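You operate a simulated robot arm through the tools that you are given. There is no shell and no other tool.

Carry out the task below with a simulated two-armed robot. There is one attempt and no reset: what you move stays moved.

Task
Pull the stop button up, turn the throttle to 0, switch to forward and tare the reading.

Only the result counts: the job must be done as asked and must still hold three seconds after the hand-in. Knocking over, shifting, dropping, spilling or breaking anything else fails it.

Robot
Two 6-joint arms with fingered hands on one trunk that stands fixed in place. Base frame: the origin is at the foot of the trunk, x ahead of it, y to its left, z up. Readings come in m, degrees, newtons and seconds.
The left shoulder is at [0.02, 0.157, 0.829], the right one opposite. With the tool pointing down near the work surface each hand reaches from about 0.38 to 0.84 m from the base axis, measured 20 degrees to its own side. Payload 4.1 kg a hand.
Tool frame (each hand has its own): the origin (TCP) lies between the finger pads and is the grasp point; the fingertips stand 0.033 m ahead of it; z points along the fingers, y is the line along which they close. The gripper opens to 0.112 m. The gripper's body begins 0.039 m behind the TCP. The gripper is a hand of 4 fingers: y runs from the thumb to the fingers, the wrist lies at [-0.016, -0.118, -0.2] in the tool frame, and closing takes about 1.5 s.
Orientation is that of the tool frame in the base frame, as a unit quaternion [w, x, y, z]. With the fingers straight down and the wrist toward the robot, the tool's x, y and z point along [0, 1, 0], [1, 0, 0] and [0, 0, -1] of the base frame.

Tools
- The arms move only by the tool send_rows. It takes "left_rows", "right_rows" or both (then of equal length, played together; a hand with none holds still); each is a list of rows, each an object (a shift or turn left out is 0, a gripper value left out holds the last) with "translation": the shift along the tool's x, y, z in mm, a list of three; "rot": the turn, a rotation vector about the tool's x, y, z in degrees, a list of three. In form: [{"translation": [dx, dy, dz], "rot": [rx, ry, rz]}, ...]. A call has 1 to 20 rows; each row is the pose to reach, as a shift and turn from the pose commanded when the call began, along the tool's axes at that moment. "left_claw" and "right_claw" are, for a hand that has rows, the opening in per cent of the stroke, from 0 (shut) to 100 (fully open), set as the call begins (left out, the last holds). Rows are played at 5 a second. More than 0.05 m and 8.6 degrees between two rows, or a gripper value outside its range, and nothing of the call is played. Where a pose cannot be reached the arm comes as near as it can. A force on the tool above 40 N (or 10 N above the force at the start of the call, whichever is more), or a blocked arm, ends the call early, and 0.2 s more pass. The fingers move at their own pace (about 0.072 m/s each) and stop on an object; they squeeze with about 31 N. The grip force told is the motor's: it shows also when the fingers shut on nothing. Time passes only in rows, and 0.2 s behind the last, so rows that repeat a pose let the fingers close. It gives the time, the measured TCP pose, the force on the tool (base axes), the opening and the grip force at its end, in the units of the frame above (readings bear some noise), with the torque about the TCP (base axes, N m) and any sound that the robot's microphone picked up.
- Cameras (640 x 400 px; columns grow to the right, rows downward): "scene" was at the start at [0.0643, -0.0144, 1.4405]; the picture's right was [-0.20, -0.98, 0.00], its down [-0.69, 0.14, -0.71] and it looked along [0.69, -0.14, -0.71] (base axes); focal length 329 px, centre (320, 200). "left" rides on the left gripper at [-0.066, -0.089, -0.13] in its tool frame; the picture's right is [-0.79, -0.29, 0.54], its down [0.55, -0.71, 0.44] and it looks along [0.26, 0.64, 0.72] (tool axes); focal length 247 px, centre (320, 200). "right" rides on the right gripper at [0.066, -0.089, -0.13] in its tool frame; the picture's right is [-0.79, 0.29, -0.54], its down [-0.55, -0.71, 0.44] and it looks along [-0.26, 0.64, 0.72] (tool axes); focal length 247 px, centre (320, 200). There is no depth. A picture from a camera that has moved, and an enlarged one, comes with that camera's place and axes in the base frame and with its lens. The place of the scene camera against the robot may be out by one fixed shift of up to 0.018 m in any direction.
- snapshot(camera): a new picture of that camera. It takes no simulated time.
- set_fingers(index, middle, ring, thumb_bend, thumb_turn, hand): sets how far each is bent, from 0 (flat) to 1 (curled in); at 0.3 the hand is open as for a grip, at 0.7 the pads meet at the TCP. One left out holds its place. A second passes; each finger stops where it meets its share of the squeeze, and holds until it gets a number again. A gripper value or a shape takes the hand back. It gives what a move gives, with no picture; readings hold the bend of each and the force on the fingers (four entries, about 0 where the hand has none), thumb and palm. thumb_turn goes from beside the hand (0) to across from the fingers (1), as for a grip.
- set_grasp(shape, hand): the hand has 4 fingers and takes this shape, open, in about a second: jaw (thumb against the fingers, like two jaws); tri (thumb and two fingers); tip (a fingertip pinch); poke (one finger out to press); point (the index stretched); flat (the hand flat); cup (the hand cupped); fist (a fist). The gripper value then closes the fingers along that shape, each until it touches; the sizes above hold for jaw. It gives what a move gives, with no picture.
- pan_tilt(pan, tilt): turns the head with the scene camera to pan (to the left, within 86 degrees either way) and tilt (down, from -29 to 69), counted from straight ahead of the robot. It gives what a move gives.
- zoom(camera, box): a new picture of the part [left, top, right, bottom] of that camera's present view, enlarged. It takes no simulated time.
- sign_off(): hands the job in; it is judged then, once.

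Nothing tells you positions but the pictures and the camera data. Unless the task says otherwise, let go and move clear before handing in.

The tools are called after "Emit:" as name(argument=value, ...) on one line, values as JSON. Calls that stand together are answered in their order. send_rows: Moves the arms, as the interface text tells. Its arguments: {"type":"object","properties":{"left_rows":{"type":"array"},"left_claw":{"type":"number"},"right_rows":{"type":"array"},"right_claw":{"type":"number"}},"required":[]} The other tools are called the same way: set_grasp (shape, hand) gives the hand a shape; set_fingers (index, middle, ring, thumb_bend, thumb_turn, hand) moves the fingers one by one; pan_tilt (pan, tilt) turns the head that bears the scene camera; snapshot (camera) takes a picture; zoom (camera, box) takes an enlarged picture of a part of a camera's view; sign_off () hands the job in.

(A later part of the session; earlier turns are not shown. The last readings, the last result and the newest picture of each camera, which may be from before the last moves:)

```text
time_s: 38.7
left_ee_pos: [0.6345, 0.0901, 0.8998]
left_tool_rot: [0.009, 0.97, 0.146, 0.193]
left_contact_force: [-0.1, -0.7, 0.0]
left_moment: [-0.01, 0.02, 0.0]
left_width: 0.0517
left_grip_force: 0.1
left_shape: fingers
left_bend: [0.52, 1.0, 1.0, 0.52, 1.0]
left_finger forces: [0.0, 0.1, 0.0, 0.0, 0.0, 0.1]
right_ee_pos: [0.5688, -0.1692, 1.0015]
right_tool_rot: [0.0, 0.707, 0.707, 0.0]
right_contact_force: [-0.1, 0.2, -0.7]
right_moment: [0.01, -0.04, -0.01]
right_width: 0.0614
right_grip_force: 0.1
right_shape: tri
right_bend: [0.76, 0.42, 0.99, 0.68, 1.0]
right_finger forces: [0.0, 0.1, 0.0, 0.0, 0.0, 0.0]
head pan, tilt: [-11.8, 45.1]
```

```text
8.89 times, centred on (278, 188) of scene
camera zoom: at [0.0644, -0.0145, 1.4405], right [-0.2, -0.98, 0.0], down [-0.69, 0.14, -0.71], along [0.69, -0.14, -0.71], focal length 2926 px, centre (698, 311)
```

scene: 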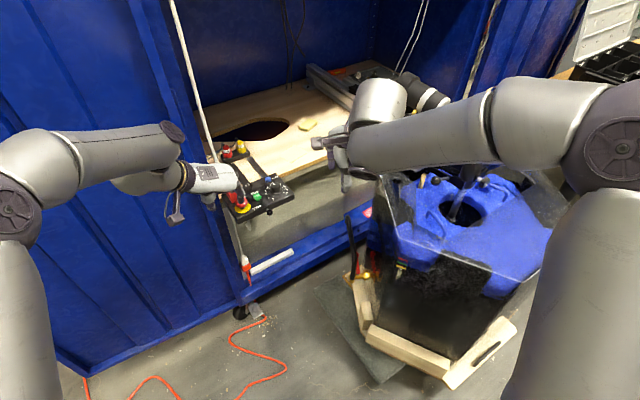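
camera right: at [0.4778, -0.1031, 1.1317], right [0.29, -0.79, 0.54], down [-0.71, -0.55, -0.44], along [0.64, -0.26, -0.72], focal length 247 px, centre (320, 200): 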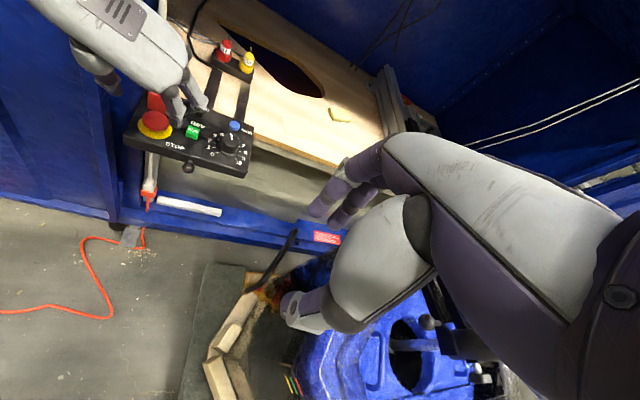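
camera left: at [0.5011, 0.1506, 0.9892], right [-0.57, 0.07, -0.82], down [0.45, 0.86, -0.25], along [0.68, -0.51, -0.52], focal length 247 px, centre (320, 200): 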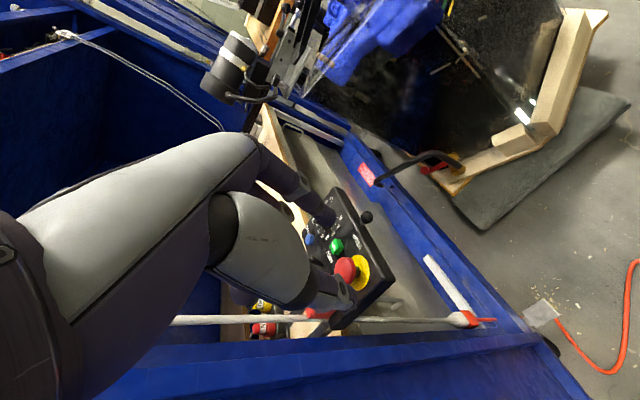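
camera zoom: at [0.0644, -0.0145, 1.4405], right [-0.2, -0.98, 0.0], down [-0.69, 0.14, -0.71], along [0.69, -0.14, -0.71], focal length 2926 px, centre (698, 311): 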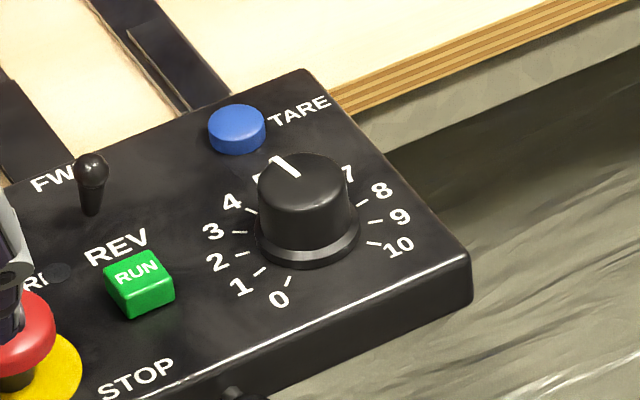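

The scale runs 27° per division with 0 at heading ≈156° and 5 at ≈21°. The pointer is at ≈30–37° (about 4.5), so it needs roughly 122° counter-clockwise. I'll retract the left hand to its starting area first and prepare the right hand's pinch.

Emit:
send_rows(left_rows=[{"translation": [-4, -8, -23], "rot": [1.1, -5.5, 0]}, {"translation": [-8, -15, -46], "rot": [2.2, -11, 0]}, {"translation": [-13, -23, -70], "rot": [3.3, -16.5, 0]}, {"translation": [-17, -30, -93], "rot": [4.4, -22, -0.8]}, {"translation": [-17, -30, -93], "rot": [4.4, -22, -0.8]}])

Emit:
send_rows(left_rows=[{"translation": [-12, -13, -12], "rot": [0, 0, -8]}, {"translation": [-25, -27, -24], "rot": [0, 0, -16]}, {"translation": [-38, -40, -37], "rot": [0, 0, -24]}, {"translation": [-50, -54, -49], "rot": [0, 0, -32]}, {"translation": [-63, -67, -61], "rot": [0, 0, -40]}, {"translation": [-75, -81, -73], "rot": [0, 0, -48]}, {"translation": [-88, -94, -86], "rot": [0, 0, -56]}, {"translation": [-100, -108, -98], "rot": [0, 0, -64]}, {"translation": [-113, -121, -110], "rot": [0, 0, -72]}, {"translation": [-113, -121, -110], "rot": [0, 0, -72]}])

Emit:
set_fingers(hand="right", index=0.5, middle=1.0, ring=1.0, thumb_bend=0.5, thumb_turn=1.0)

Emit:
snapshot(camera="left")

```text
time_s: 39.9
left_ee_pos: [0.5763, 0.1117, 0.9792]
left_tool_rot: [0.0, 0.988, 0.155, -0.001]
left_contact_force: [-0.1, -0.4, -0.1]
left_moment: [-0.01, 0.0, -0.04]
left_width: 0.0511
left_grip_force: 0.0
left_shape: fingers
left_bend: [0.52, 1.0, 1.0, 0.52, 1.0]
left_finger forces: [0.1, 0.0, 0.0, 0.1, 0.1, 0.1]
right_ee_pos: [0.5677, -0.1691, 1.0024]
right_tool_rot: [0.0, 0.707, 0.707, 0.0]
right_contact_force: [1.0, -0.4, -0.1]
right_moment: [-0.01, -0.01, 0.02]
right_width: 0.0618
right_grip_force: 0.1
right_shape: tri
right_bend: [0.76, 0.42, 0.99, 0.68, 1.0]
right_finger forces: [0.0, 0.0, 0.1, 0.1, 0.0, 0.1]
head pan, tilt: [-11.8, 45.1]
```

```text
time_s: 42.1
left_ee_pos: [0.4326, 0.1918, 1.0871]
left_tool_rot: [0.0, 0.708, 0.707, 0.0]
left_contact_force: [-0.4, 0.6, -0.4]
left_moment: [-0.02, 0.01, -0.04]
left_width: 0.0511
left_grip_force: 0.1
left_shape: fingers
left_bend: [0.52, 1.0, 1.0, 0.52, 1.0]
left_finger forces: [0.1, 0.0, 0.1, 0.1, 0.0, 0.0]
right_ee_pos: [0.5686, -0.1696, 0.9993]
right_tool_rot: [0.0, 0.707, 0.708, 0.001]
right_contact_force: [-0.2, 0.2, -0.1]
right_moment: [-0.01, 0.04, 0.01]
right_width: 0.0614
right_grip_force: 0.0
right_shape: tri
right_bend: [0.76, 0.42, 0.99, 0.68, 1.0]
right_finger forces: [0.1, 0.0, 0.0, 0.0, 0.1, 0.1]
head pan, tilt: [-11.8, 45.1]
```

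```text
time_s: 43.1
left_ee_pos: [0.4326, 0.1905, 1.087]
left_tool_rot: [0.0, 0.708, 0.706, -0.001]
left_contact_force: [-0.5, 0.5, -0.8]
left_moment: [0.01, -0.01, 0.0]
left_width: 0.0515
left_grip_force: 0.0
left_shape: fingers
left_bend: [0.52, 1.0, 1.0, 0.52, 1.0]
left_finger forces: [0.0, 0.0, 0.1, 0.0, 0.1, 0.0]
right_ee_pos: [0.5688, -0.1682, 1.0008]
right_tool_rot: [0.0, 0.707, 0.707, 0.0]
right_contact_force: [0.0, 0.0, -0.2]
right_moment: [0.0, 0.02, -0.01]
right_width: 0.057
right_grip_force: 0.0
right_shape: fingers
right_bend: [0.5, 1.0, 1.0, 0.5, 1.0]
right_finger forces: [0.0, 0.0, 0.0, 0.1, 0.1, 0.1]
head pan, tilt: [-11.8, 45.1]
```

```text
taken
camera left: at [0.3426, 0.1245, 1.2166], right [-0.29, -0.79, -0.54], down [-0.71, 0.55, -0.44], along [0.64, 0.26, -0.72], focal length 247 px, centre (320, 200)
```

left: 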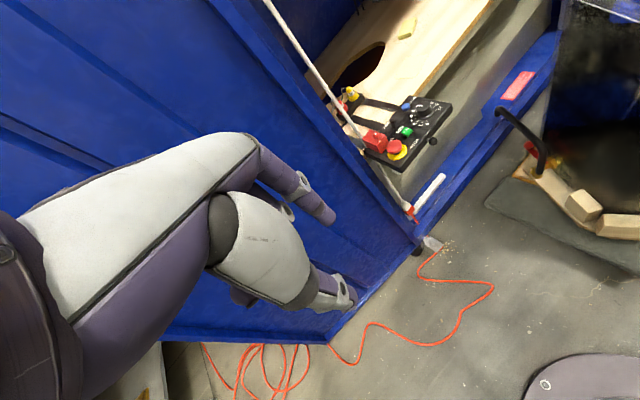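

The left hand is parked with a view of the panel. Now I'll bring the right hand over the knob, turned 30° clockwise and pitched slightly forward, so it has room for a long counter-clockwise stroke.

Emit:
send_rows(right_rows=[{"translation": [22, 26, 14], "rot": [0, 0, 6]}, {"translation": [44, 53, 28], "rot": [0, 0, 12]}, {"translation": [65, 79, 43], "rot": [0, 0, 18]}, {"translation": [87, 105, 57], "rot": [0, 0, 24]}, {"translation": [109, 131, 71], "rot": [0, 0, 30]}, {"translation": [109, 131, 71], "rot": [0, 0, 30]}])

Emit:
send_rows(right_rows=[{"translation": [16, 12, 15], "rot": [-2.5, 0, 0]}, {"translation": [32, 24, 31], "rot": [-5, 0, 0]}, {"translation": [48, 36, 46], "rot": [-7.5, 0, 0]}, {"translation": [64, 48, 61.5], "rot": [-10, 0, 0]}, {"translation": [64, 48, 61.5], "rot": [-10, 0, 0]}])

Emit:
snapshot(camera="right")

Emit:
zoom(camera="left", box=[330, 50, 480, 180])

Emit:
zoom(camera="scene", box=[210, 120, 320, 220])

```text
time_s: 44.5
left_ee_pos: [0.4331, 0.1914, 1.0876]
left_tool_rot: [0.0, 0.708, 0.706, 0.0]
left_contact_force: [-0.4, -0.2, 0.2]
left_moment: [0.03, 0.02, 0.01]
left_width: 0.0512
left_grip_force: 0.0
left_shape: fingers
left_bend: [0.52, 1.0, 1.0, 0.52, 1.0]
left_finger forces: [0.1, 0.1, 0.0, 0.1, 0.0, 0.0]
right_ee_pos: [0.6996, -0.0613, 0.9323]
right_tool_rot: [0.0, 0.866, 0.5, 0.0]
right_contact_force: [0.3, -0.2, -0.7]
right_moment: [-0.02, -0.02, 0.02]
right_width: 0.057
right_grip_force: 0.1
right_shape: fingers
right_bend: [0.5, 1.0, 1.0, 0.5, 1.0]
right_finger forces: [0.0, 0.0, 0.0, 0.0, 0.0, 0.1]
head pan, tilt: [-11.8, 45.1]
```

```text
time_s: 45.7
left_ee_pos: [0.4336, 0.1925, 1.087]
left_tool_rot: [0.0, 0.708, 0.706, -0.001]
left_contact_force: [-0.7, 0.2, -1.3]
left_moment: [0.02, 0.05, 0.0]
left_width: 0.0513
left_grip_force: 0.0
left_shape: fingers
left_bend: [0.52, 1.0, 1.0, 0.52, 1.0]
left_finger forces: [0.0, 0.0, 0.0, 0.0, 0.1, 0.0]
right_ee_pos: [0.7728, -0.0283, 0.8658]
right_tool_rot: [0.075, 0.863, 0.498, 0.044]
right_contact_force: [-0.3, 0.9, -0.3]
right_moment: [0.03, 0.01, -0.01]
right_width: 0.0573
right_grip_force: 0.1
right_shape: fingers
right_bend: [0.5, 1.0, 1.0, 0.5, 1.0]
right_finger forces: [0.0, 0.1, 0.0, 0.1, 0.0, 0.0]
head pan, tilt: [-11.8, 45.1]
```

```text
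taken
camera right: at [0.7092, 0.0843, 0.9795], right [-0.23, -0.78, 0.58], down [-0.82, -0.17, -0.55], along [0.53, -0.6, -0.6], focal length 247 px, centre (320, 200)
```

right: 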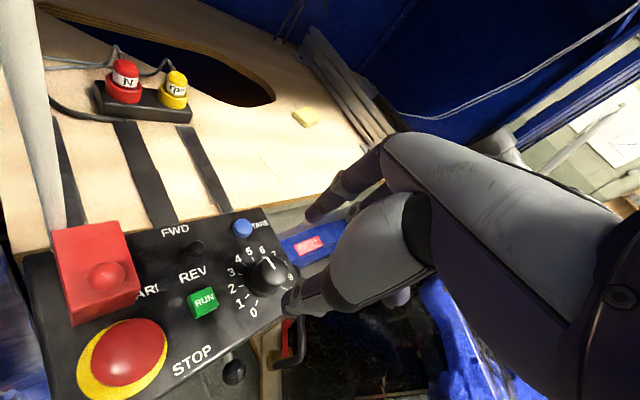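

```text
3.08 times, centred on (405, 115) of left
camera zoom: at [0.3426, 0.1245, 1.2167], right [-0.29, -0.79, -0.54], down [-0.71, 0.55, -0.44], along [0.64, 0.26, -0.72], focal length 760 px, centre (58, 462)
```

zoom: 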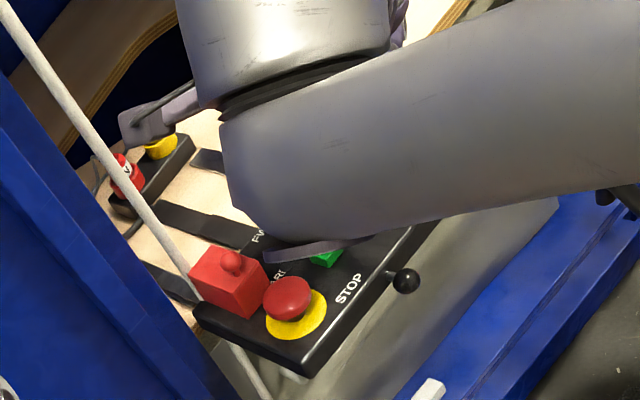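

```text
4.00 times, centred on (265, 170) of scene
camera zoom: at [0.0642, -0.0145, 1.4405], right [-0.2, -0.98, 0.0], down [-0.69, 0.14, -0.71], along [0.69, -0.14, -0.71], focal length 1317 px, centre (540, 320)
```

zoom: 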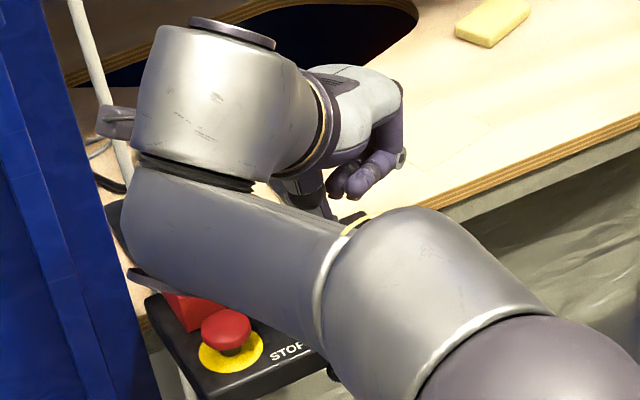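

Projection checks agree: the fingertips and knob appear where predicted. I'll descend most of the way and look again.

Emit:
send_rows(right_rows=[{"translation": [0, 0, 15]}, {"translation": [0, 0, 30]}, {"translation": [0, 0, 45]}, {"translation": [0, 0, 45]}])

Emit:
snapshot(camera="right")

Emit:
zoom(camera="right", box=[220, 180, 350, 320])

```text
time_s: 46.7
left_ee_pos: [0.4329, 0.1912, 1.0874]
left_tool_rot: [0.001, 0.708, 0.706, -0.001]
left_contact_force: [0.2, -1.2, -0.2]
left_moment: [-0.02, 0.05, 0.01]
left_width: 0.0512
left_grip_force: 0.0
left_shape: fingers
left_bend: [0.52, 1.0, 1.0, 0.52, 1.0]
left_finger forces: [0.0, 0.1, 0.0, 0.0, 0.0, 0.0]
right_ee_pos: [0.7798, -0.0343, 0.8252]
right_tool_rot: [0.075, 0.863, 0.498, 0.044]
right_contact_force: [0.2, 0.0, 0.2]
right_moment: [0.0, -0.01, 0.03]
right_width: 0.057
right_grip_force: 0.1
right_shape: fingers
right_bend: [0.5, 1.0, 1.0, 0.5, 1.0]
right_finger forces: [0.0, 0.0, 0.0, 0.0, 0.0, 0.0]
head pan, tilt: [-11.8, 45.1]
```

```text
taken
camera right: at [0.7165, 0.0777, 0.9384], right [-0.23, -0.78, 0.58], down [-0.82, -0.17, -0.55], along [0.53, -0.6, -0.6], focal length 247 px, centre (320, 200)
```

right: 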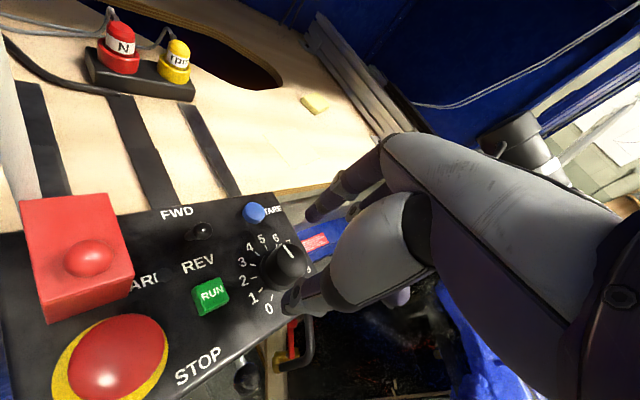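

```text
2.86 times, centred on (285, 250) of right
camera zoom: at [0.7165, 0.0777, 0.9384], right [-0.23, -0.78, 0.58], down [-0.82, -0.17, -0.55], along [0.53, -0.6, -0.6], focal length 706 px, centre (420, 57)
```

zoom: 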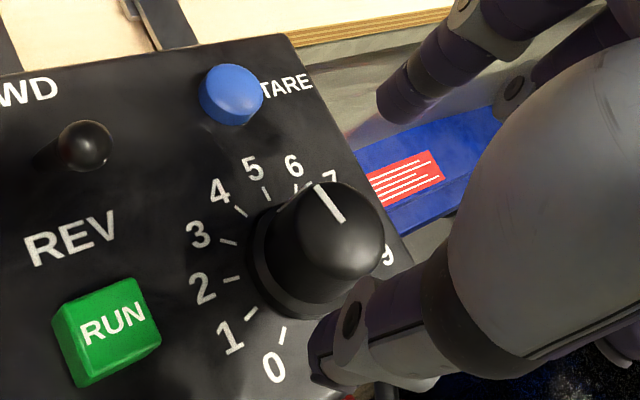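

Alignment looks right, so I'll descend the final 26 mm around the knob and close the pinch.

Emit:
send_rows(right_rows=[{"translation": [1, 0, 9]}, {"translation": [2, 0, 18]}, {"translation": [2, 0, 26]}, {"translation": [2, 0, 26]}])

Emit:
zoom(camera="right", box=[220, 180, 370, 320])

```text
time_s: 47.7
left_ee_pos: [0.4324, 0.1912, 1.0867]
left_tool_rot: [0.001, 0.708, 0.706, 0.0]
left_contact_force: [-0.2, 0.9, 1.4]
left_moment: [0.0, -0.01, 0.01]
left_width: 0.0512
left_grip_force: 0.0
left_shape: fingers
left_bend: [0.52, 1.0, 1.0, 0.52, 1.0]
left_finger forces: [0.0, 0.0, 0.1, 0.1, 0.0, 0.0]
right_ee_pos: [0.7851, -0.0345, 0.7969]
right_tool_rot: [0.075, 0.863, 0.498, 0.044]
right_contact_force: [-1.8, 0.1, 0.1]
right_moment: [0.0, 0.04, 0.01]
right_width: 0.0571
right_grip_force: 0.1
right_shape: fingers
right_bend: [0.5, 1.0, 1.0, 0.5, 1.0]
right_finger forces: [0.0, 0.1, 0.0, 0.0, 0.0, 0.0]
head pan, tilt: [-11.8, 45.1]
```

```text
2.86 times, centred on (295, 250) of right
camera zoom: at [0.7203, 0.0775, 0.9107], right [-0.23, -0.78, 0.58], down [-0.82, -0.17, -0.55], along [0.53, -0.6, -0.6], focal length 706 px, centre (391, 57)
```

zoom: 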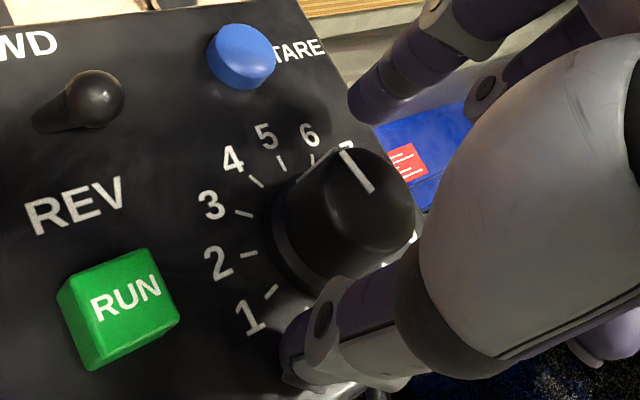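

Emit:
set_fingers(hand="right", index=0.85, thumb_bend=0.85)

Emit:
zoom(camera="right", box=[220, 180, 370, 320])

```text
time_s: 48.7
left_ee_pos: [0.4332, 0.1917, 1.0872]
left_tool_rot: [0.0, 0.708, 0.706, 0.0]
left_contact_force: [0.3, 0.8, -0.8]
left_moment: [-0.01, -0.02, 0.0]
left_width: 0.0515
left_grip_force: 0.2
left_shape: fingers
left_bend: [0.52, 1.0, 1.0, 0.52, 1.0]
left_finger forces: [0.0, 0.1, 0.0, 0.0, 0.1, 0.0]
right_ee_pos: [0.7843, -0.0332, 0.7975]
right_tool_rot: [0.075, 0.863, 0.498, 0.044]
right_contact_force: [-13.1, 9.7, -4.7]
right_moment: [0.19, 0.3, 0.07]
right_width: 0.0272
right_grip_force: 17.7
right_shape: fingers
right_bend: [0.59, 1.0, 1.0, 0.64, 1.0]
right_finger forces: [11.4, 0.0, 0.0, 0.1, 24.5, 0.1]
head pan, tilt: [-11.8, 45.1]
```

```text
2.86 times, centred on (295, 250) of right
camera zoom: at [0.7197, 0.0787, 0.91], right [-0.23, -0.78, 0.58], down [-0.82, -0.17, -0.55], along [0.53, -0.6, -0.6], focal length 706 px, centre (391, 57)
```

zoom: 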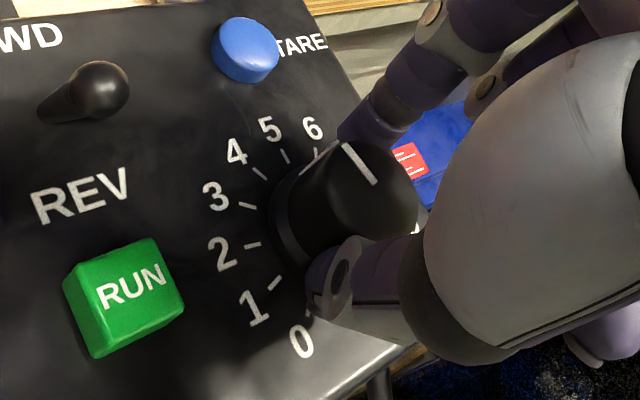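

The knob is held with both pads. I'll rotate it 75° counter-clockwise about its own vertical axis.

Emit:
send_rows(right_rows=[{"translation": [0, -2, 0], "rot": [0, 0, 0]}, {"translation": [-0.8, -1.7, 0.1], "rot": [0, 1.3, -7.4]}, {"translation": [-1.6, -1.3, 0.1], "rot": [0, 2.6, -14.8]}, {"translation": [-2.3, -0.8, 0.2], "rot": [0, 3.9, -22.2]}, {"translation": [-3.0, -0.2, 0.3], "rot": [0, 5.2, -29.6]}, {"translation": [-3.5, 0.5, 0.4], "rot": [0, 6.5, -36.9]}, {"translation": [-4.0, 1.3, 0.6], "rot": [0, 7.8, -44.3]}, {"translation": [-4.4, 2.1, 0.7], "rot": [0, 9.1, -51.7]}, {"translation": [-4.6, 2.9, 0.9], "rot": [0, 10.4, -59.1]}, {"translation": [-4.8, 3.8, 1.0], "rot": [0, 11.7, -66.5]}, {"translation": [-4.8, 4.6, 1.2], "rot": [0, 13.0, -73.9]}, {"translation": [-4.8, 4.6, 1.2], "rot": [0, 13.0, -73.9]}])

Emit:
snapshot(camera="right")

Emit:
zoom(camera="left", box=[330, 50, 480, 180])

Emit:
zoom(camera="scene", box=[210, 120, 320, 220])

```text
time_s: 50.9
left_ee_pos: [0.4332, 0.1913, 1.0873]
left_tool_rot: [0.0, 0.708, 0.706, -0.001]
left_contact_force: [-1.2, 0.0, 0.3]
left_moment: [0.0, -0.1, 0.02]
left_width: 0.0516
left_grip_force: 0.0
left_shape: fingers
left_bend: [0.52, 1.0, 1.0, 0.52, 1.0]
left_finger forces: [0.1, 0.1, 0.1, 0.0, 0.0, 0.1]
right_ee_pos: [0.7932, -0.0746, 0.7884]
right_tool_rot: [0.041, 0.554, 0.831, 0.022]
right_contact_force: [-3.2, 0.5, 14.1]
right_moment: [0.32, -0.14, 0.06]
right_width: 0.0
right_grip_force: 11.9
right_shape: fingers
right_bend: [0.65, 1.0, 1.0, 0.78, 1.0]
right_finger forces: [24.2, 0.1, 0.0, 0.0, 0.0, 0.0]
right hand out of reach, approached as far as the arm can: row 8, 9, 11
head pan, tilt: [-11.8, 45.1]
stopped in row 11 (right hand): the force on the tool passed its limit at 137 N (the readings are from after the stop); the commanded pose is now the measured one
```

```text
taken
camera right: at [0.6724, -0.0474, 0.9076], right [0.52, -0.62, 0.59], down [-0.4, -0.79, -0.47], along [0.76, 0.0, -0.65], focal length 247 px, centre (320, 200)
```

right: 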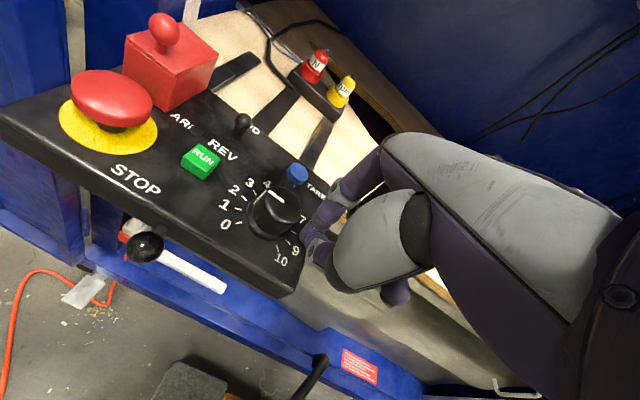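

```text
3.08 times, centred on (405, 115) of left
camera zoom: at [0.3416, 0.1241, 1.2169], right [-0.29, -0.79, -0.54], down [-0.71, 0.55, -0.44], along [0.64, 0.26, -0.72], focal length 760 px, centre (58, 462)
```

zoom: 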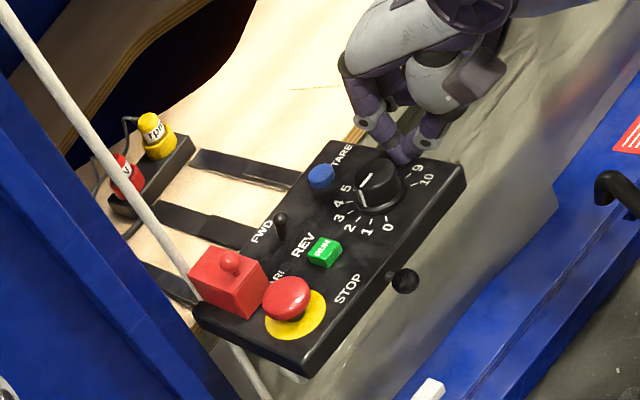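

```text
4.00 times, centred on (265, 170) of scene
camera zoom: at [0.0629, -0.0146, 1.4405], right [-0.2, -0.98, 0.0], down [-0.69, 0.14, -0.71], along [0.69, -0.14, -0.71], focal length 1317 px, centre (540, 320)
```

zoom: 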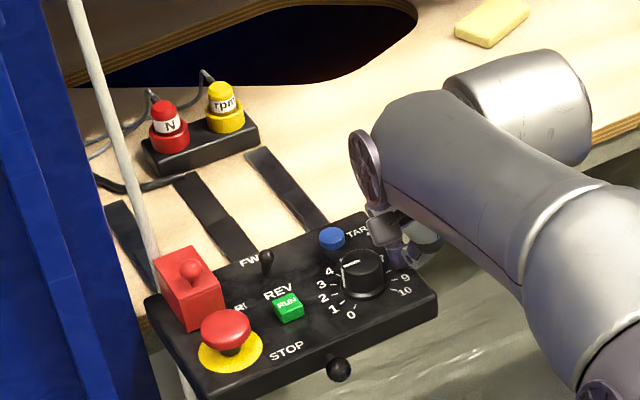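

The arm ran out of reach near the end of the stroke and the fingers slid off the knob's right side, but the pointer did move, to about 3.5. Nothing else looks disturbed. I'll lift clear and check.

Emit:
send_rows(right_rows=[{"translation": [0, 0, -10]}, {"translation": [0, 0, -25]}, {"translation": [0, 0, -45]}, {"translation": [0, 0, -70]}, {"translation": [0, 0, -70]}])

Emit:
set_fingers(hand="right", index=0.5, thumb_bend=0.5)

Emit:
zoom(camera="right", box=[20, 20, 350, 300])

Emit:
zoom(camera="left", box=[350, 75, 460, 180])

Emit:
zoom(camera="scene", box=[225, 150, 325, 220])

```text
time_s: 52.1
left_ee_pos: [0.4329, 0.1906, 1.0868]
left_tool_rot: [0.0, 0.708, 0.706, 0.0]
left_contact_force: [0.5, -0.7, 0.0]
left_moment: [-0.02, -0.01, 0.0]
left_width: 0.0518
left_grip_force: 0.1
left_shape: fingers
left_bend: [0.52, 1.0, 1.0, 0.52, 1.0]
left_finger forces: [0.0, 0.0, 0.0, 0.1, 0.1, 0.1]
right_ee_pos: [0.7878, -0.0772, 0.852]
right_tool_rot: [0.039, 0.554, 0.832, 0.019]
right_contact_force: [0.0, -0.5, 0.2]
right_moment: [0.01, -0.01, 0.02]
right_width: 0.0
right_grip_force: 0.2
right_shape: fingers
right_bend: [0.65, 1.0, 1.0, 0.78, 1.0]
right_finger forces: [0.0, 0.0, 0.0, 0.0, 0.0, 0.0]
head pan, tilt: [-11.8, 45.1]
```

```text
time_s: 53.1
left_ee_pos: [0.4337, 0.1903, 1.0871]
left_tool_rot: [-0.001, 0.707, 0.707, -0.001]
left_contact_force: [0.0, 0.5, -0.7]
left_moment: [-0.01, 0.01, 0.01]
left_width: 0.0519
left_grip_force: 0.0
left_shape: fingers
left_bend: [0.52, 1.0, 1.0, 0.52, 1.0]
left_finger forces: [0.0, 0.0, 0.0, 0.1, 0.0, 0.0]
right_ee_pos: [0.7872, -0.0762, 0.8515]
right_tool_rot: [0.038, 0.554, 0.832, 0.019]
right_contact_force: [-0.6, -0.8, -1.1]
right_moment: [0.02, 0.0, 0.0]
right_width: 0.0569
right_grip_force: 0.0
right_shape: fingers
right_bend: [0.5, 1.0, 1.0, 0.5, 1.0]
right_finger forces: [0.1, 0.0, 0.0, 0.0, 0.1, 0.1]
head pan, tilt: [-11.8, 45.1]
```

```text
1.43 times, centred on (185, 160) of right
camera zoom: at [0.6683, -0.0491, 0.9722], right [0.52, -0.61, 0.59], down [-0.4, -0.79, -0.46], along [0.75, 0.0, -0.66], focal length 353 px, centre (513, 257)
```

zoom: 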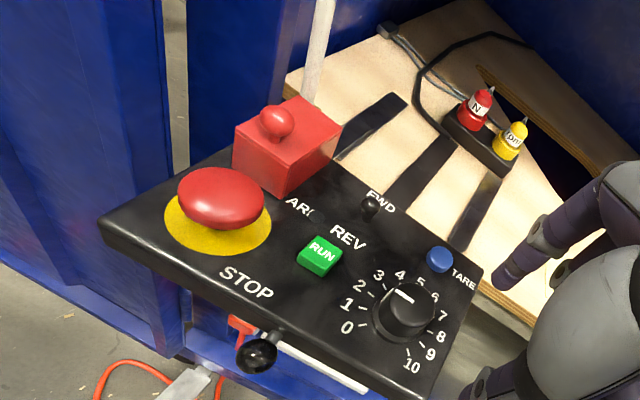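

```text
3.81 times, centred on (405, 128) of left
camera zoom: at [0.3428, 0.1243, 1.2164], right [-0.29, -0.79, -0.54], down [-0.71, 0.55, -0.44], along [0.64, 0.26, -0.72], focal length 941 px, centre (-4, 476)
```

zoom: 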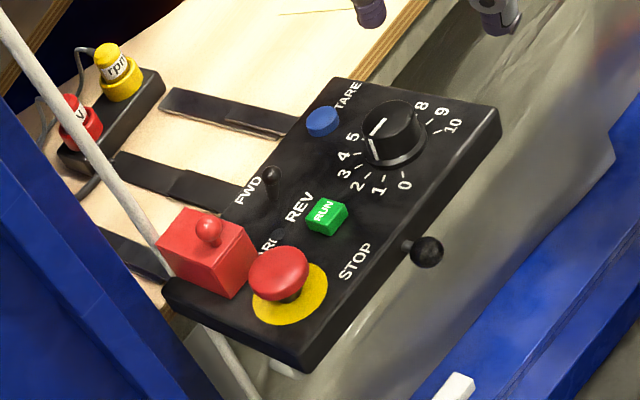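

```text
5.71 times, centred on (275, 185) of scene
camera zoom: at [0.0643, -0.0145, 1.4405], right [-0.2, -0.98, 0.0], down [-0.69, 0.14, -0.71], along [0.69, -0.14, -0.71], focal length 1881 px, centre (577, 286)
```

zoom: 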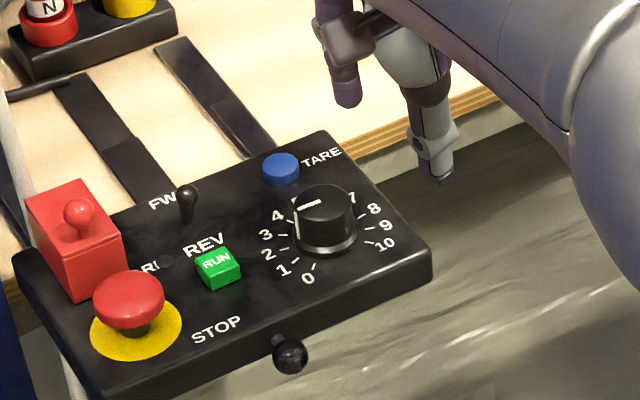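

Everything else on the panel is unchanged, and the pointer is now at heading ≈105°, near 2, so about 50° remains. I'll return to a hover over the knob at a −35° heading and do the rest in shorter strokes that stay within reach.

Emit:
send_rows(right_rows=[{"translation": [6.5, 0.9, -8], "rot": [-0.5, -0.6, 7.2]}, {"translation": [13, 1.8, -14], "rot": [-1.0, -1.2, 14.3]}, {"translation": [19.5, 2.8, -20], "rot": [-1.5, -1.8, 21.5]}, {"translation": [26, 3.7, -24], "rot": [-2.0, -2.5, 28.7]}, {"translation": [32.5, 4.6, -27], "rot": [-2.5, -3.1, 35.8]}, {"translation": [39, 5.5, -27], "rot": [-3.0, -3.7, 43.0]}, {"translation": [45.5, 6.5, -27], "rot": [-3.5, -4.3, 50.2]}, {"translation": [52, 7.4, -27], "rot": [-4.1, -4.9, 57.35]}, {"translation": [52, 7.4, -27], "rot": [-4.1, -4.9, 57.35]}])

Emit:
snapshot(camera="right")

Emit:
zoom(camera="right", box=[210, 190, 350, 320])

```text
time_s: 55.1
left_ee_pos: [0.4335, 0.1912, 1.0868]
left_tool_rot: [0.0, 0.708, 0.706, 0.0]
left_contact_force: [0.3, 0.4, -0.7]
left_moment: [-0.04, 0.02, 0.0]
left_width: 0.0516
left_grip_force: 0.1
left_shape: fingers
left_bend: [0.52, 1.0, 1.0, 0.52, 1.0]
left_finger forces: [0.0, 0.1, 0.0, 0.0, 0.0, 0.0]
right_ee_pos: [0.7662, -0.0233, 0.8765]
right_tool_rot: [0.077, 0.884, 0.46, 0.041]
right_contact_force: [0.1, 0.3, 0.1]
right_moment: [0.02, 0.0, -0.01]
right_width: 0.057
right_grip_force: 0.1
right_shape: fingers
right_bend: [0.5, 1.0, 1.0, 0.5, 1.0]
right_finger forces: [0.1, 0.1, 0.0, 0.0, 0.0, 0.0]
right hand out of reach, approached as far as the arm can: row 8, 9
head pan, tilt: [-11.8, 45.1]
```

```text
taken
camera right: at [0.7116, 0.0942, 0.9901], right [-0.3, -0.76, 0.58], down [-0.83, -0.09, -0.55], along [0.47, -0.65, -0.6], focal length 247 px, centre (320, 200)
```

right: 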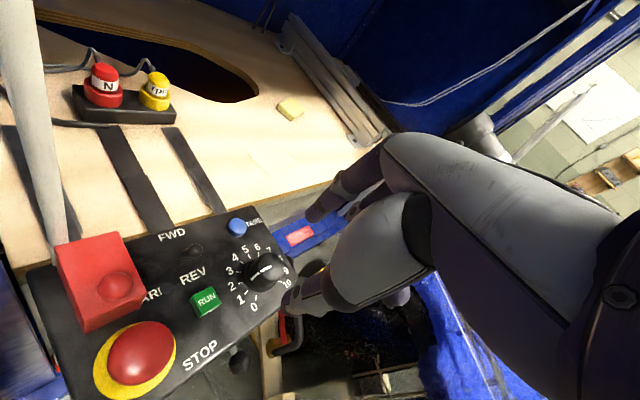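

```text
3.08 times, centred on (280, 255) of right
camera zoom: at [0.7116, 0.0942, 0.9901], right [-0.3, -0.76, 0.58], down [-0.83, -0.09, -0.55], along [0.47, -0.65, -0.6], focal length 760 px, centre (443, 31)
```

zoom: 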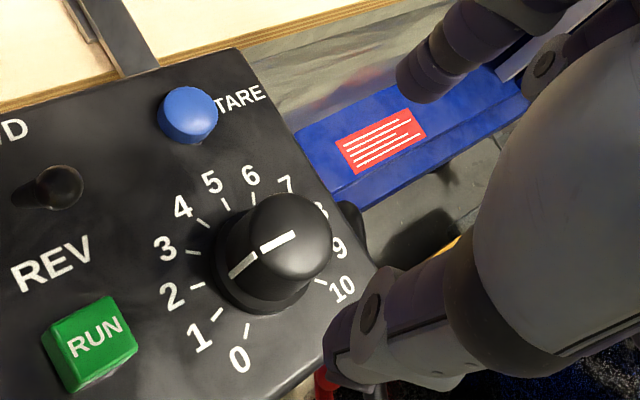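

The pointer clearly sits between 1 and 2. A heading of −35° is slightly beyond reach, so I'll use −30° as before and come down over the knob.

Emit:
send_rows(right_rows=[{"translation": [0.3, 3, 10], "rot": [0, 0.4, -2.5]}, {"translation": [0.7, 6, 20], "rot": [0, 0.87, -4.9]}, {"translation": [0.7, 6, 31], "rot": [0, 0.87, -4.9]}, {"translation": [0.7, 6, 31], "rot": [0, 0.87, -4.9]}])

Emit:
zoom(camera="right", box=[210, 190, 350, 320])

```text
time_s: 56.1
left_ee_pos: [0.4334, 0.1914, 1.0874]
left_tool_rot: [0.0, 0.708, 0.706, 0.001]
left_contact_force: [-0.4, 0.4, 0.0]
left_moment: [0.0, 0.0, -0.01]
left_width: 0.0514
left_grip_force: 0.0
left_shape: fingers
left_bend: [0.52, 1.0, 1.0, 0.52, 1.0]
left_finger forces: [0.0, 0.0, 0.1, 0.1, 0.1, 0.0]
right_ee_pos: [0.7748, -0.03, 0.8475]
right_tool_rot: [0.075, 0.862, 0.499, 0.044]
right_contact_force: [0.0, -0.7, 0.8]
right_moment: [-0.01, -0.01, -0.01]
right_width: 0.0571
right_grip_force: 0.0
right_shape: fingers
right_bend: [0.5, 1.0, 1.0, 0.5, 1.0]
right_finger forces: [0.0, 0.0, 0.0, 0.1, 0.0, 0.0]
head pan, tilt: [-11.8, 45.1]
```

```text
3.08 times, centred on (280, 255) of right
camera zoom: at [0.7101, 0.0828, 0.9609], right [-0.23, -0.78, 0.58], down [-0.82, -0.17, -0.55], along [0.53, -0.6, -0.6], focal length 760 px, centre (443, 31)
```

zoom: 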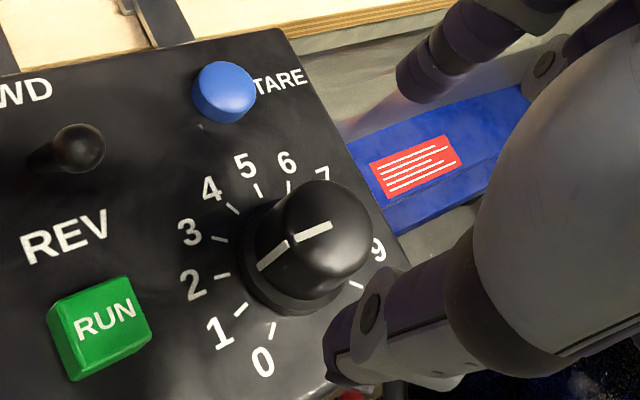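

The pointer heading is ≈109°, so about 47° remains. I'll descend with a small centring correction and grip.

Emit:
send_rows(right_rows=[{"translation": [0.5, -1, 15]}, {"translation": [1, -2, 30]}, {"translation": [1.3, -2, 42]}, {"translation": [1.3, -2, 50]}, {"translation": [1.3, -2, 50]}])

Emit:
set_fingers(hand="right", index=0.85, thumb_bend=0.85)

Emit:
zoom(camera="right", box=[220, 180, 370, 320])

```text
time_s: 57.3
left_ee_pos: [0.4324, 0.1909, 1.0867]
left_tool_rot: [0.001, 0.708, 0.706, 0.0]
left_contact_force: [0.2, 0.4, -0.8]
left_moment: [0.01, 0.01, 0.01]
left_width: 0.0515
left_grip_force: 0.1
left_shape: fingers
left_bend: [0.52, 1.0, 1.0, 0.52, 1.0]
left_finger forces: [0.0, 0.1, 0.0, 0.0, 0.1, 0.1]
right_ee_pos: [0.7829, -0.03, 0.7987]
right_tool_rot: [0.075, 0.862, 0.499, 0.044]
right_contact_force: [0.1, 0.0, -0.2]
right_moment: [0.0, 0.01, 0.01]
right_width: 0.0569
right_grip_force: 0.0
right_shape: fingers
right_bend: [0.5, 1.0, 1.0, 0.5, 1.0]
right_finger forces: [0.1, 0.0, 0.0, 0.0, 0.1, 0.0]
head pan, tilt: [-11.8, 45.1]
```

```text
time_s: 58.3
left_ee_pos: [0.4323, 0.1915, 1.0874]
left_tool_rot: [0.0, 0.708, 0.707, -0.001]
left_contact_force: [-0.1, -0.8, 0.4]
left_moment: [0.01, -0.01, 0.02]
left_width: 0.0513
left_grip_force: 0.1
left_shape: fingers
left_bend: [0.52, 1.0, 1.0, 0.52, 1.0]
left_finger forces: [0.1, 0.0, 0.0, 0.0, 0.1, 0.0]
right_ee_pos: [0.7839, -0.0282, 0.7961]
right_tool_rot: [0.075, 0.862, 0.499, 0.044]
right_contact_force: [-13.7, 6.4, -4.5]
right_moment: [0.11, 0.26, 0.02]
right_width: 0.0255
right_grip_force: 17.7
right_shape: fingers
right_bend: [0.58, 1.0, 1.0, 0.67, 1.0]
right_finger forces: [11.0, 0.0, 0.1, 0.1, 24.1, 0.1]
head pan, tilt: [-11.8, 45.1]
```

```text
2.86 times, centred on (295, 250) of right
camera zoom: at [0.7177, 0.083, 0.9098], right [-0.23, -0.78, 0.58], down [-0.82, -0.17, -0.55], along [0.53, -0.6, -0.6], focal length 706 px, centre (391, 57)
```

zoom: 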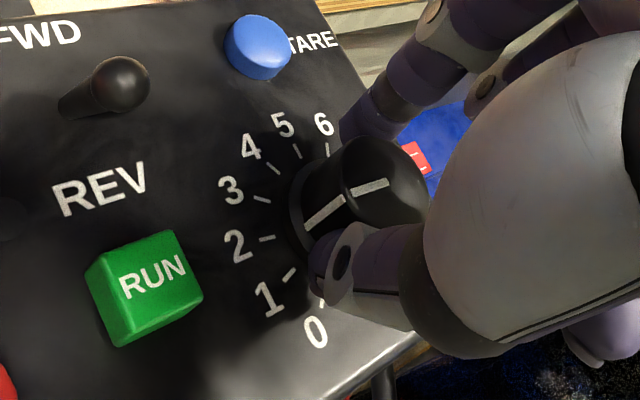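

The hand is about 5 mm off the knob axis sideways. I'll open, shift and re-grip before turning.

Emit:
set_fingers(hand="right", index=0.5, thumb_bend=0.5)

Emit:
send_rows(right_rows=[{"translation": [-2, -0.5, 0]}, {"translation": [-4.5, -1, 0]}, {"translation": [-4.5, -1, 0]}])

Emit:
set_fingers(hand="right", index=0.85, thumb_bend=0.85)

Emit:
zoom(camera="right", box=[220, 180, 370, 320])

```text
time_s: 59.3
left_ee_pos: [0.4321, 0.1911, 1.0875]
left_tool_rot: [0.0, 0.708, 0.707, 0.0]
left_contact_force: [0.0, -1.3, 0.7]
left_moment: [0.01, -0.01, 0.0]
left_width: 0.0512
left_grip_force: 0.0
left_shape: fingers
left_bend: [0.52, 1.0, 1.0, 0.52, 1.0]
left_finger forces: [0.0, 0.0, 0.1, 0.0, 0.0, 0.0]
right_ee_pos: [0.7823, -0.0292, 0.7984]
right_tool_rot: [0.075, 0.863, 0.498, 0.043]
right_contact_force: [-0.9, 0.1, -0.5]
right_moment: [-0.02, 0.0, 0.0]
right_width: 0.0573
right_grip_force: 0.1
right_shape: fingers
right_bend: [0.5, 1.0, 1.0, 0.5, 1.0]
right_finger forces: [0.1, 0.1, 0.1, 0.0, 0.0, 0.1]
head pan, tilt: [-11.8, 45.1]
```

```text
time_s: 60.1
left_ee_pos: [0.4325, 0.1928, 1.0876]
left_tool_rot: [0.0, 0.708, 0.706, 0.0]
left_contact_force: [0.5, 0.2, 0.6]
left_moment: [0.01, 0.0, 0.0]
left_width: 0.0514
left_grip_force: 0.1
left_shape: fingers
left_bend: [0.52, 1.0, 1.0, 0.52, 1.0]
left_finger forces: [0.1, 0.0, 0.0, 0.1, 0.0, 0.1]
right_ee_pos: [0.7787, -0.0351, 0.798]
right_tool_rot: [0.075, 0.863, 0.498, 0.045]
right_contact_force: [0.0, -0.2, -0.1]
right_moment: [-0.02, -0.01, -0.02]
right_width: 0.057
right_grip_force: 0.0
right_shape: fingers
right_bend: [0.5, 1.0, 1.0, 0.5, 1.0]
right_finger forces: [0.0, 0.0, 0.0, 0.0, 0.1, 0.1]
head pan, tilt: [-11.8, 45.1]
```

```text
time_s: 61.1
left_ee_pos: [0.4324, 0.1911, 1.0865]
left_tool_rot: [0.0, 0.707, 0.707, 0.0]
left_contact_force: [0.1, -0.5, 0.1]
left_moment: [0.0, -0.01, 0.03]
left_width: 0.0517
left_grip_force: 0.0
left_shape: fingers
left_bend: [0.52, 1.0, 1.0, 0.52, 1.0]
left_finger forces: [0.0, 0.0, 0.1, 0.0, 0.0, 0.0]
right_ee_pos: [0.7787, -0.0339, 0.797]
right_tool_rot: [0.074, 0.862, 0.499, 0.044]
right_contact_force: [-11.8, 5.7, -3.5]
right_moment: [0.07, 0.19, 0.08]
right_width: 0.0261
right_grip_force: 16.5
right_shape: fingers
right_bend: [0.56, 1.0, 1.0, 0.68, 1.0]
right_finger forces: [11.4, 0.0, 0.1, 0.0, 21.9, 0.0]
head pan, tilt: [-11.8, 45.1]
```

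```text
2.86 times, centred on (295, 250) of right
camera zoom: at [0.714, 0.0783, 0.9098], right [-0.23, -0.78, 0.58], down [-0.82, -0.17, -0.55], along [0.53, -0.6, -0.6], focal length 706 px, centre (391, 57)
```

zoom: 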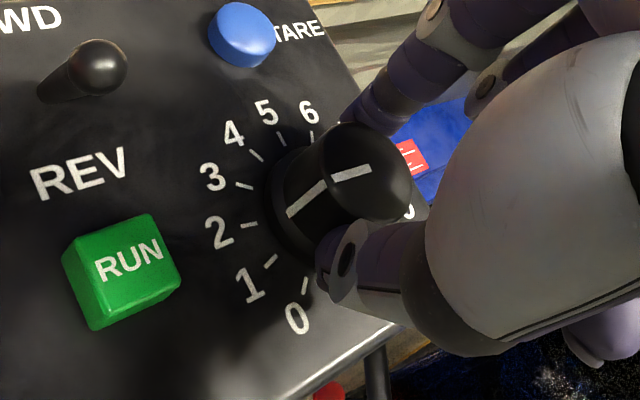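

Thumb and index bends show the hand should sit about 4 mm further along +y. I'll correct that while gripping and then turn about 46° counter-clockwise.

Emit:
send_rows(right_rows=[{"translation": [0, 2, 0]}, {"translation": [0, 4, 0]}, {"translation": [-0.7, 4.5, 0.1], "rot": [0, 1.2, -6.6]}, {"translation": [-1.3, 5.1, 0.2], "rot": [0, 2.3, -13.1]}, {"translation": [-1.8, 5.7, 0.3], "rot": [0, 3.5, -19.7]}, {"translation": [-2.3, 6.4, 0.4], "rot": [0, 4.65, -26.3]}, {"translation": [-2.6, 7.1, 0.6], "rot": [0, 5.8, -32.8]}, {"translation": [-2.9, 7.9, 0.7], "rot": [0, 7, -39.4]}, {"translation": [-3.1, 8.6, 0.8], "rot": [0, 8, -45.3]}, {"translation": [-3.1, 8.6, 0.8], "rot": [0, 8, -45.3]}])

Emit:
zoom(camera="right", box=[200, 160, 370, 320])

Emit:
zoom(camera="left", box=[330, 50, 480, 180])

```text
time_s: 63.3
left_ee_pos: [0.4342, 0.1909, 1.0882]
left_tool_rot: [0.001, 0.707, 0.707, 0.0]
left_contact_force: [0.2, -0.3, 0.8]
left_moment: [-0.03, 0.01, -0.02]
left_width: 0.0516
left_grip_force: 0.0
left_shape: fingers
left_bend: [0.52, 1.0, 1.0, 0.52, 1.0]
left_finger forces: [0.1, 0.0, 0.1, 0.1, 0.0, 0.1]
right_ee_pos: [0.7859, -0.0437, 0.7971]
right_tool_rot: [0.053, 0.599, 0.796, 0.07]
right_contact_force: [-8.5, -0.6, -4.3]
right_moment: [-0.02, 0.17, 0.08]
right_width: 0.0256
right_grip_force: 15.9
right_shape: fingers
right_bend: [0.56, 1.0, 1.0, 0.71, 1.0]
right_finger forces: [13.5, 0.0, 0.1, 0.1, 19.5, 0.0]
head pan, tilt: [-11.8, 45.1]
```

```text
2.50 times, centred on (285, 240) of right
camera zoom: at [0.6591, -0.0106, 0.9101], right [0.4, -0.71, 0.58], down [-0.45, -0.7, -0.55], along [0.8, -0.04, -0.6], focal length 617 px, centre (408, 100)
```

zoom: 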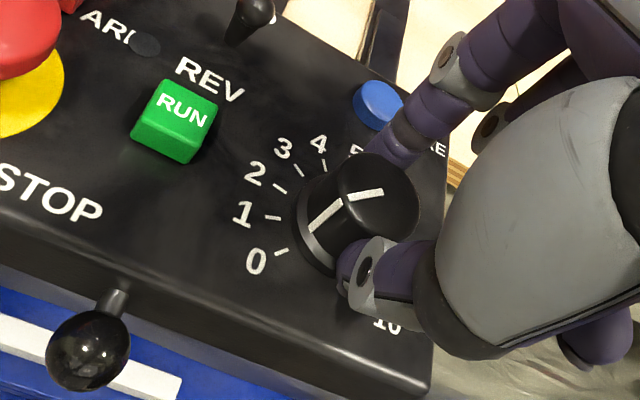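

```text
3.08 times, centred on (405, 115) of left
camera zoom: at [0.3427, 0.1242, 1.2164], right [-0.29, -0.79, -0.54], down [-0.71, 0.55, -0.44], along [0.64, 0.26, -0.72], focal length 760 px, centre (58, 462)
```

zoom: 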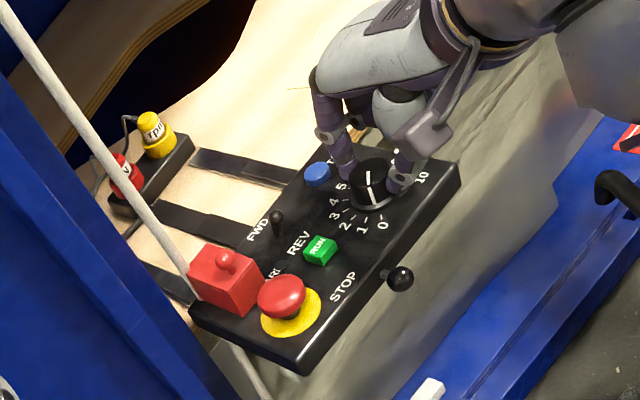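

The pointer now reads about heading 150°, which is nearly 0. I'll release, lift and measure what remains.

Emit:
set_fingers(hand="right", index=0.48, thumb_bend=0.48)

Emit:
send_rows(right_rows=[{"translation": [0, 0, -10]}, {"translation": [0, 0, -25]}, {"translation": [0, 0, -45]}, {"translation": [0, 0, -60]}, {"translation": [0, 0, -60]}])

Emit:
zoom(camera="right", box=[180, 140, 320, 270])

Emit:
zoom(camera="left", box=[400, 85, 470, 145])

Emit:
zoom(camera="scene", box=[255, 165, 300, 210])

```text
time_s: 64.3
left_ee_pos: [0.4325, 0.191, 1.0864]
left_tool_rot: [0.0, 0.707, 0.707, 0.0]
left_contact_force: [0.1, -0.3, -0.5]
left_moment: [-0.01, 0.01, 0.02]
left_width: 0.0513
left_grip_force: 0.1
left_shape: fingers
left_bend: [0.52, 1.0, 1.0, 0.52, 1.0]
left_finger forces: [0.0, 0.1, 0.0, 0.0, 0.0, 0.0]
right_ee_pos: [0.7839, -0.042, 0.7965]
right_tool_rot: [0.052, 0.599, 0.796, 0.07]
right_contact_force: [-1.2, -0.3, -0.5]
right_moment: [0.03, -0.03, 0.02]
right_width: 0.0623
right_grip_force: 0.0
right_shape: fingers
right_bend: [0.48, 1.0, 1.0, 0.48, 1.0]
right_finger forces: [0.1, 0.0, 0.1, 0.0, 0.0, 0.1]
head pan, tilt: [-11.8, 45.1]
```

```text
time_s: 65.5
left_ee_pos: [0.433, 0.1903, 1.0879]
left_tool_rot: [0.0, 0.708, 0.707, 0.0]
left_contact_force: [0.3, 1.2, 0.4]
left_moment: [-0.04, -0.01, 0.01]
left_width: 0.0515
left_grip_force: 0.1
left_shape: fingers
left_bend: [0.52, 1.0, 1.0, 0.52, 1.0]
left_finger forces: [0.0, 0.0, 0.0, 0.1, 0.0, 0.0]
right_ee_pos: [0.7748, -0.0464, 0.8573]
right_tool_rot: [0.052, 0.598, 0.797, 0.07]
right_contact_force: [0.1, 0.1, -0.6]
right_moment: [0.02, 0.02, 0.0]
right_width: 0.0628
right_grip_force: 0.2
right_shape: fingers
right_bend: [0.48, 1.0, 1.0, 0.48, 1.0]
right_finger forces: [0.0, 0.1, 0.1, 0.0, 0.0, 0.0]
head pan, tilt: [-11.8, 45.1]
```

```text
3.08 times, centred on (250, 205) of right
camera zoom: at [0.6496, -0.0133, 0.9705], right [0.4, -0.71, 0.58], down [-0.45, -0.7, -0.55], along [0.8, -0.04, -0.6], focal length 760 px, centre (535, 185)
```

zoom: 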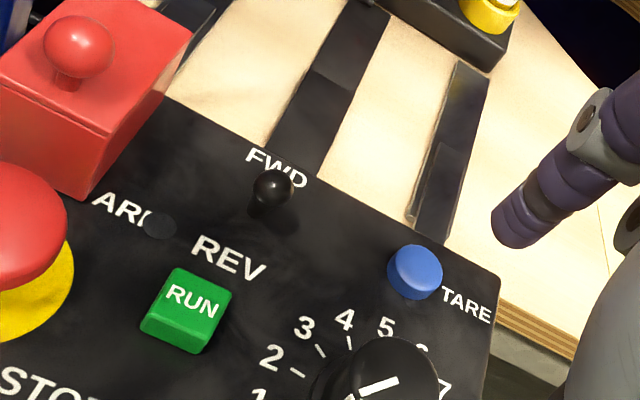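

```text
6.67 times, centred on (435, 115) of left
camera zoom: at [0.3428, 0.1243, 1.2164], right [-0.29, -0.79, -0.54], down [-0.71, 0.55, -0.44], along [0.64, 0.26, -0.72], focal length 1646 px, centre (-447, 767)
```

zoom: 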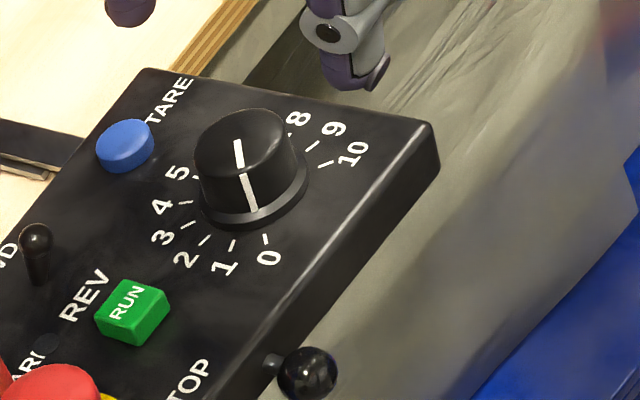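

```text
8.89 times, centred on (278, 188) of scene
camera zoom: at [0.0643, -0.0145, 1.4405], right [-0.2, -0.98, 0.0], down [-0.69, 0.14, -0.71], along [0.69, -0.14, -0.71], focal length 2926 px, centre (698, 311)
```

zoom: 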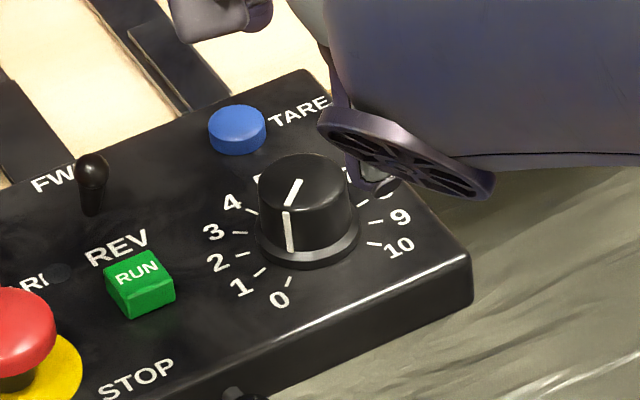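

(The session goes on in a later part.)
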